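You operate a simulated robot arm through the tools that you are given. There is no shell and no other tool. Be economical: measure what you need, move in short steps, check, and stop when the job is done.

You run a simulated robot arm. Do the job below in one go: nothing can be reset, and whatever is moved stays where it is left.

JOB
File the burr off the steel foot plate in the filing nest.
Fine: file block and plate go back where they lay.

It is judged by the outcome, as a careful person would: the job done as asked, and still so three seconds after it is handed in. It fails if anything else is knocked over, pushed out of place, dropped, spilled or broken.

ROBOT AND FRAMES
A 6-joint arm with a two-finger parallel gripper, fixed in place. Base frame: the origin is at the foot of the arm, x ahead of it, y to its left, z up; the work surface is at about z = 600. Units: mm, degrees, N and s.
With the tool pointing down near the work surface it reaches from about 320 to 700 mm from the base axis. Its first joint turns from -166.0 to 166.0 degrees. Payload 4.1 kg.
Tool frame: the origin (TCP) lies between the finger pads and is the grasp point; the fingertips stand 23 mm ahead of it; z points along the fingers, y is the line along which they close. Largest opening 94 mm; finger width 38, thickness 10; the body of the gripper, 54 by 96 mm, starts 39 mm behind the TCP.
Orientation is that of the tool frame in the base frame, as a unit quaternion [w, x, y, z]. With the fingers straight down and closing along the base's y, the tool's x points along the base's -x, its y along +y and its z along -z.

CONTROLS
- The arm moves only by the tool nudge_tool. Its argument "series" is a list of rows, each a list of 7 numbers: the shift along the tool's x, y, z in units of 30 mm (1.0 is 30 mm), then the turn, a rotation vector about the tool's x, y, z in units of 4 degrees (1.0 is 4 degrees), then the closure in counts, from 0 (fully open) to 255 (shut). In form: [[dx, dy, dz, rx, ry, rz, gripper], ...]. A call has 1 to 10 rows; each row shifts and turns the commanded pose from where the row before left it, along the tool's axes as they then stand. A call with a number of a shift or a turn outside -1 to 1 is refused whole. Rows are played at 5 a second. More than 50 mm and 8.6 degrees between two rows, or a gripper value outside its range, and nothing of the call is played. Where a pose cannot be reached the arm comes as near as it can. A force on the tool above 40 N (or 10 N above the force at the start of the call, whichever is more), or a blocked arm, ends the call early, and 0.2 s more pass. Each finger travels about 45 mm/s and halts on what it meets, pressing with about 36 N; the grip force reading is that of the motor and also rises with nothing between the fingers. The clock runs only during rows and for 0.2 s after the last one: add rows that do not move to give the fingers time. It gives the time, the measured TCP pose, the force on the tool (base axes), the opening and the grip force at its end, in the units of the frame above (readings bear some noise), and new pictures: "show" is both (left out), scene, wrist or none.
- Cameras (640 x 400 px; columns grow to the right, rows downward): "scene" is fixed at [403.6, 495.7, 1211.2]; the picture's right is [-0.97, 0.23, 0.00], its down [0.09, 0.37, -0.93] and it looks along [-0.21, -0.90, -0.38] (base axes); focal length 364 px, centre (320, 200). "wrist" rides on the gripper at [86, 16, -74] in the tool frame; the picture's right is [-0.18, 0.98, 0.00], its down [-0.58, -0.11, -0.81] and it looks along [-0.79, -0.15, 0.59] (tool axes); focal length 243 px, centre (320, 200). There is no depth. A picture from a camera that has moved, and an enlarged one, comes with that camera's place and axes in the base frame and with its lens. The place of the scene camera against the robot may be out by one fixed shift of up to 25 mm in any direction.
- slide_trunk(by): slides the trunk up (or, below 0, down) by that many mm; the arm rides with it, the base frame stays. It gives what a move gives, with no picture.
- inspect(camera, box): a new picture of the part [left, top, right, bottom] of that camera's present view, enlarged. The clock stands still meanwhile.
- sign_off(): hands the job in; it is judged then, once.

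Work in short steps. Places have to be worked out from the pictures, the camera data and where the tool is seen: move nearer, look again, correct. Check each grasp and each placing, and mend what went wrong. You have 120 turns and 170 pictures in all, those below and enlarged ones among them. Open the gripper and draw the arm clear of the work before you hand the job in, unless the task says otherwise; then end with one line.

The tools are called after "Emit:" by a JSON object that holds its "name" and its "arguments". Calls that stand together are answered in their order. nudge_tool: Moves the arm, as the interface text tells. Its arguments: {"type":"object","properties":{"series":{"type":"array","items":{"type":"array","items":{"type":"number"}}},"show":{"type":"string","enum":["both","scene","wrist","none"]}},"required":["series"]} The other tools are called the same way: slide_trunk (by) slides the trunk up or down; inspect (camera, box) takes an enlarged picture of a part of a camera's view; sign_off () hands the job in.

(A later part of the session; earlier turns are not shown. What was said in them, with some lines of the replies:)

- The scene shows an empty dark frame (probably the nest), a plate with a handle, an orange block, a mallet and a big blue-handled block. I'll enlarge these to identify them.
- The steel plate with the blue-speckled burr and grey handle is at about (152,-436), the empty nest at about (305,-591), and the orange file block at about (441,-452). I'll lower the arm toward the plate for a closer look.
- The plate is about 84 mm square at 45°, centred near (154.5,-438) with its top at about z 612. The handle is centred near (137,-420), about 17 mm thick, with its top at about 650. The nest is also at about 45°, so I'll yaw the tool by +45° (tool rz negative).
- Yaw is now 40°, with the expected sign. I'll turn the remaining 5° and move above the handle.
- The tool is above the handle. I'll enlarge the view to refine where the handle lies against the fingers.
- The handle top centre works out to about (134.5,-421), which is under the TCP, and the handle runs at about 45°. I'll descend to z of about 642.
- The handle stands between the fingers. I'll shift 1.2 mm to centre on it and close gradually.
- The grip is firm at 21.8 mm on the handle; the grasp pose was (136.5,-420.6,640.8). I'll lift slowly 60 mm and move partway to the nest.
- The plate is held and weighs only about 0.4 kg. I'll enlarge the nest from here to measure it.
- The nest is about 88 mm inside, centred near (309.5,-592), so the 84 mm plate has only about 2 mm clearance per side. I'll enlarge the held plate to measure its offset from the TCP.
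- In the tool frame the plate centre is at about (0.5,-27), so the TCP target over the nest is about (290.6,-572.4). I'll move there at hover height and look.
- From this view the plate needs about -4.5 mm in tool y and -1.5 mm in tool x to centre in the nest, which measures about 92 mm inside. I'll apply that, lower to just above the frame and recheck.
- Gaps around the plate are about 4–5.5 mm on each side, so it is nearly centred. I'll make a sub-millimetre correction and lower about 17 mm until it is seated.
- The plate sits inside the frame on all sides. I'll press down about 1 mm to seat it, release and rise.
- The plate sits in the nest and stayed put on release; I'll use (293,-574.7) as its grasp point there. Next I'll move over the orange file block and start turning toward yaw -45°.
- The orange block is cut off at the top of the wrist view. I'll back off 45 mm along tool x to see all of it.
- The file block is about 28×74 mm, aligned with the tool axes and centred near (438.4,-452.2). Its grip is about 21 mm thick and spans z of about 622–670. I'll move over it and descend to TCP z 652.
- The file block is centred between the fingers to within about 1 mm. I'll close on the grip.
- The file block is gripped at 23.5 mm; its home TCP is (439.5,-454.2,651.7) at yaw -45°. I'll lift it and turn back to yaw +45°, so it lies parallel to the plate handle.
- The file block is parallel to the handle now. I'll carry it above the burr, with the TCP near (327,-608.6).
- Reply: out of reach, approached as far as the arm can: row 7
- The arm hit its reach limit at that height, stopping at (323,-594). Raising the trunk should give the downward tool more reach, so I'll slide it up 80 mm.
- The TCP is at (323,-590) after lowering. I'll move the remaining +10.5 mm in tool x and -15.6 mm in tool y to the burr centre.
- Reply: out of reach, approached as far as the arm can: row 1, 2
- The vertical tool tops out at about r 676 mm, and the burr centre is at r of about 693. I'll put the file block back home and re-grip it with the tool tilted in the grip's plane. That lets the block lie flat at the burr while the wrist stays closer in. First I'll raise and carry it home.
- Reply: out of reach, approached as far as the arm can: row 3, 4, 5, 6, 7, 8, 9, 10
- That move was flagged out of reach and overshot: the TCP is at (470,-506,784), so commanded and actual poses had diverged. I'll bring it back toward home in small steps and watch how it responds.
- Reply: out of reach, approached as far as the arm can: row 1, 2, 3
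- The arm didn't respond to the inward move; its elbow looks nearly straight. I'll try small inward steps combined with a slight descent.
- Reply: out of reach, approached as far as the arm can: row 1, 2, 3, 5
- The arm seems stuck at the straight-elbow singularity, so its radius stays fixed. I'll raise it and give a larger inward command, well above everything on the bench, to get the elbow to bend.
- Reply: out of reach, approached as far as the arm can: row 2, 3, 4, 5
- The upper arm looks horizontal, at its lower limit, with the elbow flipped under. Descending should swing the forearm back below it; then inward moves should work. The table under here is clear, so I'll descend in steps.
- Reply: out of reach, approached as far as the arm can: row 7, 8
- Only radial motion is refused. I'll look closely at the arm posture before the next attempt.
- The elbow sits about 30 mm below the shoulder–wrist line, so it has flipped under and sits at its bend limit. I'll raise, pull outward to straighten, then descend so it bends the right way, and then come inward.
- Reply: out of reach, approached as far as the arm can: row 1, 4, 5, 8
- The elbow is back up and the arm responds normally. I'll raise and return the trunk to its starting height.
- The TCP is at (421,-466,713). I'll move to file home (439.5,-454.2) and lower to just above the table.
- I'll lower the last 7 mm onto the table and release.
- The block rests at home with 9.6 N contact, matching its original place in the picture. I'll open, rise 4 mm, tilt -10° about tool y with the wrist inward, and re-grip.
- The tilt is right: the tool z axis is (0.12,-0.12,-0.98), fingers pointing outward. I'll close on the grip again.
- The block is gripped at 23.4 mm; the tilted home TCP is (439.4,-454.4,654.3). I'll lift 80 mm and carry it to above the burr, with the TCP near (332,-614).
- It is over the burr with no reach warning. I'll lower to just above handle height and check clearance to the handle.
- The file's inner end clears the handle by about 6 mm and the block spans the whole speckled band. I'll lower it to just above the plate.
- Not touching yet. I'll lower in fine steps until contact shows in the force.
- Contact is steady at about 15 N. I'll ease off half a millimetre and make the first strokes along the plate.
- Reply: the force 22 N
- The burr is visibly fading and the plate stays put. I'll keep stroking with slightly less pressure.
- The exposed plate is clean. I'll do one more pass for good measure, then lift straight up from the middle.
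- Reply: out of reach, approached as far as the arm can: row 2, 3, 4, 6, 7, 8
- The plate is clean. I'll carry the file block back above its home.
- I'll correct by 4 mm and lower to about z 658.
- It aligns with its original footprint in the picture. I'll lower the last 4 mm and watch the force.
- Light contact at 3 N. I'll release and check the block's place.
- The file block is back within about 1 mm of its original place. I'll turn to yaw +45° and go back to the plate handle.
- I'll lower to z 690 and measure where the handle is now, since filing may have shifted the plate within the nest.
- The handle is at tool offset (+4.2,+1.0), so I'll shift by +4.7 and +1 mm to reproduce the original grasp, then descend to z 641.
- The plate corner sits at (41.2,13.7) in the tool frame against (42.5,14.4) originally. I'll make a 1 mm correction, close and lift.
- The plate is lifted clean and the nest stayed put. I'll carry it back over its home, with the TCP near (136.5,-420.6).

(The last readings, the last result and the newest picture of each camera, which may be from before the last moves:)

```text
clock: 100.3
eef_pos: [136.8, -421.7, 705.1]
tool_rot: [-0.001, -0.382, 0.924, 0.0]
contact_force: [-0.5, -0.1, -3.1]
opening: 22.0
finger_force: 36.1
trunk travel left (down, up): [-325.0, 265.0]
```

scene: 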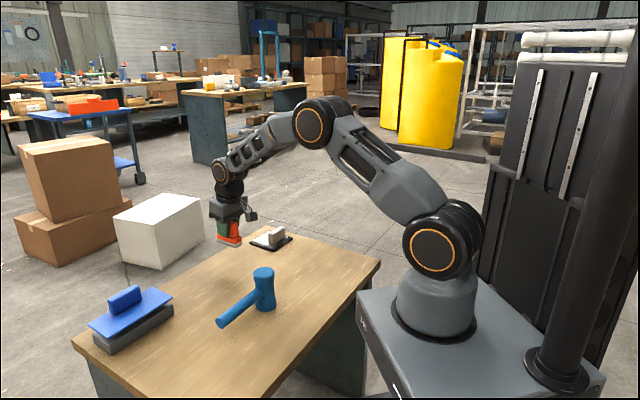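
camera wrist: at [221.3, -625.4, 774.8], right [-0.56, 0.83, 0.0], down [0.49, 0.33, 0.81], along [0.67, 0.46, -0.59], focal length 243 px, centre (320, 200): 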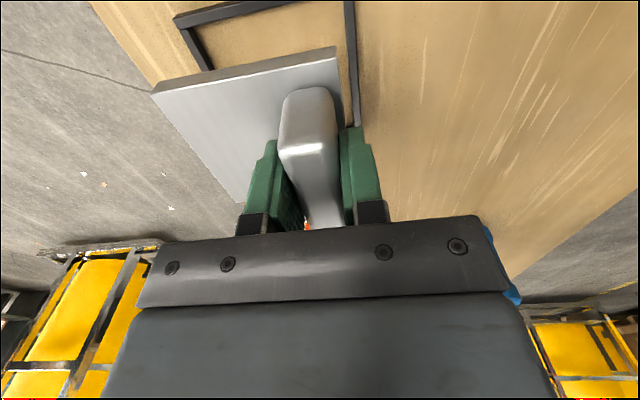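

On target within noise. I'll lower to about 2 mm above the table.

Emit:
{"name": "nudge_tool", "arguments": {"series": [[0, 0.02, 0.8, 0, 0, 0, 255], [0, 0, 0.8, 0, 0, 0, 255], [0, 0, 0.4, 0, 0, 0, 255], [0, 0, 0.06, 0, 0, 0, 255], [0, 0, 0, 0, 0, 0, 255]], "show": "wrist"}}

Emit:
{"name": "inspect", "arguments": {"camera": "scene", "box": [200, 210, 360, 310]}}

```text
clock: 101.5
eef_pos: [137.0, -420.8, 643.4]
tool_rot: [0.0, -0.382, 0.924, 0.0]
contact_force: [-0.4, 0.0, -2.7]
opening: 21.8
finger_force: 36.0
trunk travel left (down, up): [-325.0, 265.0]
camera wrist: at [64.2, -469.5, 719.0], right [-0.56, 0.83, 0.0], down [0.49, 0.33, 0.81], along [0.67, 0.46, -0.59], focal length 243 px, centre (320, 200)
```

wrist: 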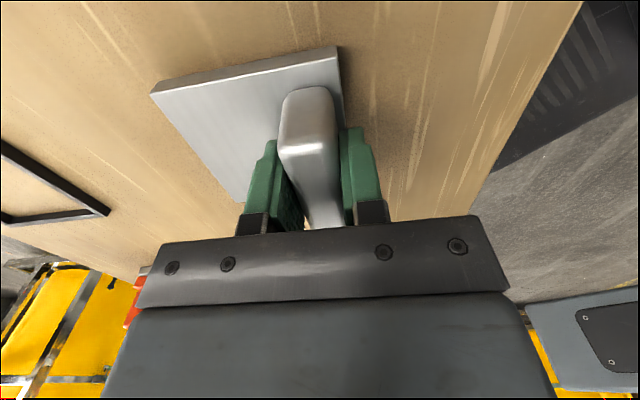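

```text
4.00 times, centred on (280, 260) of scene
camera zoom: at [403.6, 495.7, 1211.2], right [-0.97, 0.23, 0.0], down [0.09, 0.37, -0.93], along [-0.21, -0.9, -0.38], focal length 1457 px, centre (480, -40)
```

zoom: 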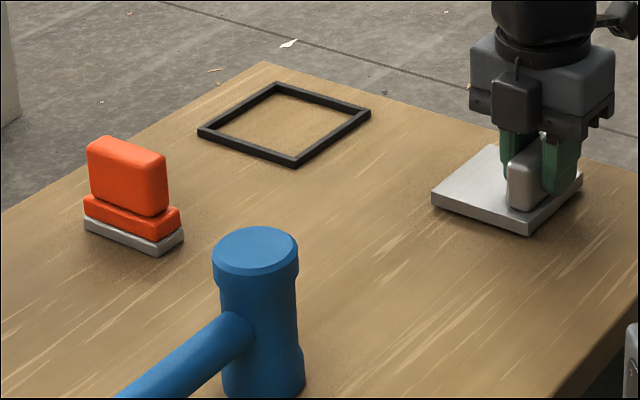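

It matches the original picture to within about 1 mm. I'll seat it with 3 mm more and check the force.

Emit:
{"name": "nudge_tool", "arguments": {"series": [[0, 0, 0.05, 0, 0, 0, 255], [0, 0, 0.04, 0, 0, 0, 255], [0, 0, 0, 0, 0, 0, 255]], "show": "none"}}

```text
clock: 102.3
eef_pos: [135.8, -420.3, 641.3]
tool_rot: [0.0, -0.382, 0.924, 0.0]
contact_force: [0.3, -0.4, -3.6]
opening: 21.9
finger_force: 36.4
trunk travel left (down, up): [-325.0, 265.0]
```

Still carrying the weight; I'll lower a bit more until contact.

Emit:
{"name": "nudge_tool", "arguments": {"series": [[0, 0, 0.03, 0, 0, 0, 255], [0, 0, 0, 0, 0, 0, 255]], "show": "none"}}

```text
clock: 102.9
eef_pos: [137.2, -420.8, 639.6]
tool_rot: [0.0, -0.382, 0.924, 0.0]
contact_force: [0.3, -0.3, -3.6]
opening: 21.9
finger_force: 35.5
trunk travel left (down, up): [-325.0, 265.0]
```

Emit:
{"name": "nudge_tool", "arguments": {"series": [[0, 0, 0.025, 0, 0, 0, 255], [0, 0, 0, 0, 0, 0, 255]], "show": "none"}}

```text
clock: 103.5
eef_pos: [136.5, -420.8, 639.8]
tool_rot: [0.001, -0.383, 0.924, -0.001]
contact_force: [-1.4, -0.6, 7.0]
opening: 22.0
finger_force: 36.1
trunk travel left (down, up): [-325.0, 265.0]
```

The plate touches the table now (force +7 N). I'll release gently and rise clear.

Emit:
{"name": "nudge_tool", "arguments": {"series": [[0, 0, 0, 0, 0, 0, 200], [0, 0, 0, 0, 0, 0, 140], [0, 0, 0, 0, 0, 0, 80], [0, 0, 0, 0, 0, 0, 40], [0, 0, 0, 0, 0, 0, 40]], "show": "none"}}

Emit:
{"name": "nudge_tool", "arguments": {"series": [[0, 0, -0.5, 0, 0, 0, 0], [0, 0, -0.9, 0, 0, 0, 0], [0, 0, -0.9, 0, 0, 0, 0], [0, 0, -0.9, 0, 0, 0, 0], [0, 0, -0.9, 0, 0, 0, 0], [0, 0, -0.9, 0, 0, 0, 0], [0.7, 0, -0.7, 0, 0, 0, 0], [0, 0, 0, 0, 0, 0, 0]], "show": "both"}}

Emit:
{"name": "inspect", "arguments": {"camera": "scene", "box": [200, 210, 360, 310]}}

```text
clock: 104.7
eef_pos: [136.7, -417.9, 639.4]
tool_rot: [0.0, -0.383, 0.924, 0.001]
contact_force: [0.0, 0.0, -1.4]
opening: 79.4
finger_force: 0.0
trunk travel left (down, up): [-325.0, 265.0]
```

```text
clock: 106.5
eef_pos: [120.7, -434.9, 809.3]
tool_rot: [0.001, -0.382, 0.924, 0.0]
contact_force: [0.4, -0.4, 0.0]
opening: 94.1
finger_force: 0.1
trunk travel left (down, up): [-325.0, 265.0]
camera wrist: at [48.2, -483.6, 884.9], right [-0.56, 0.83, 0.0], down [0.49, 0.33, 0.81], along [0.67, 0.46, -0.59], focal length 243 px, centre (320, 200)
```

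scene: 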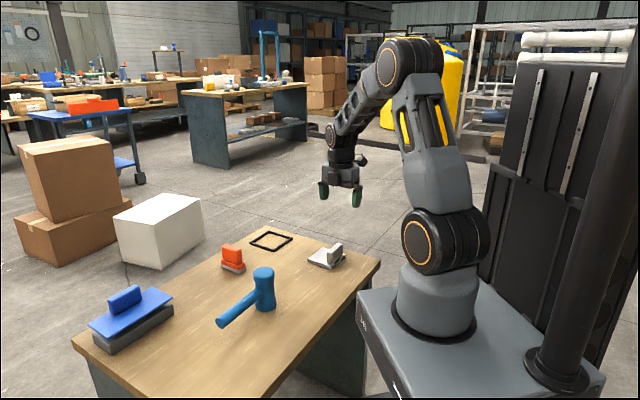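
wrist: 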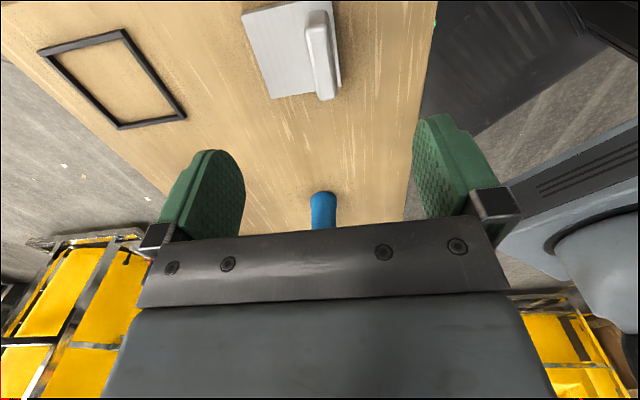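

```text
4.00 times, centred on (280, 260) of scene
camera zoom: at [403.6, 495.7, 1211.2], right [-0.97, 0.23, 0.0], down [0.09, 0.37, -0.93], along [-0.21, -0.9, -0.38], focal length 1457 px, centre (480, -40)
```

zoom: 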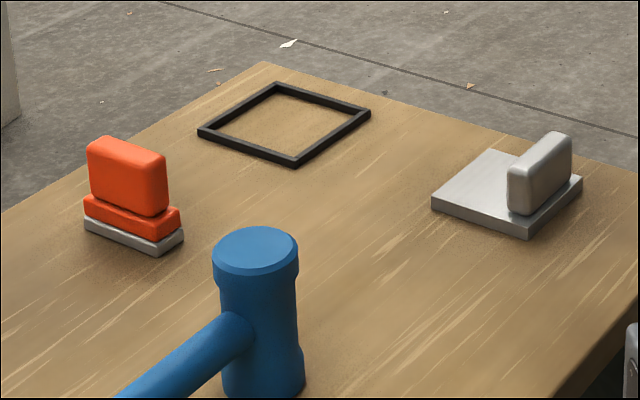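

The plate is clean and back in place, as is the file block. The nest and the other items haven't moved, and the arm is clear with the gripper open, so I'm handing in.

Emit:
{"name": "sign_off", "arguments": {}}

```text
The job is handed in.
```

I filed the burr off the steel foot plate in the nest, and the last pictures show no trace of it. The plate and file block are back to within about 1–2 mm of where they lay, and nothing else moved.
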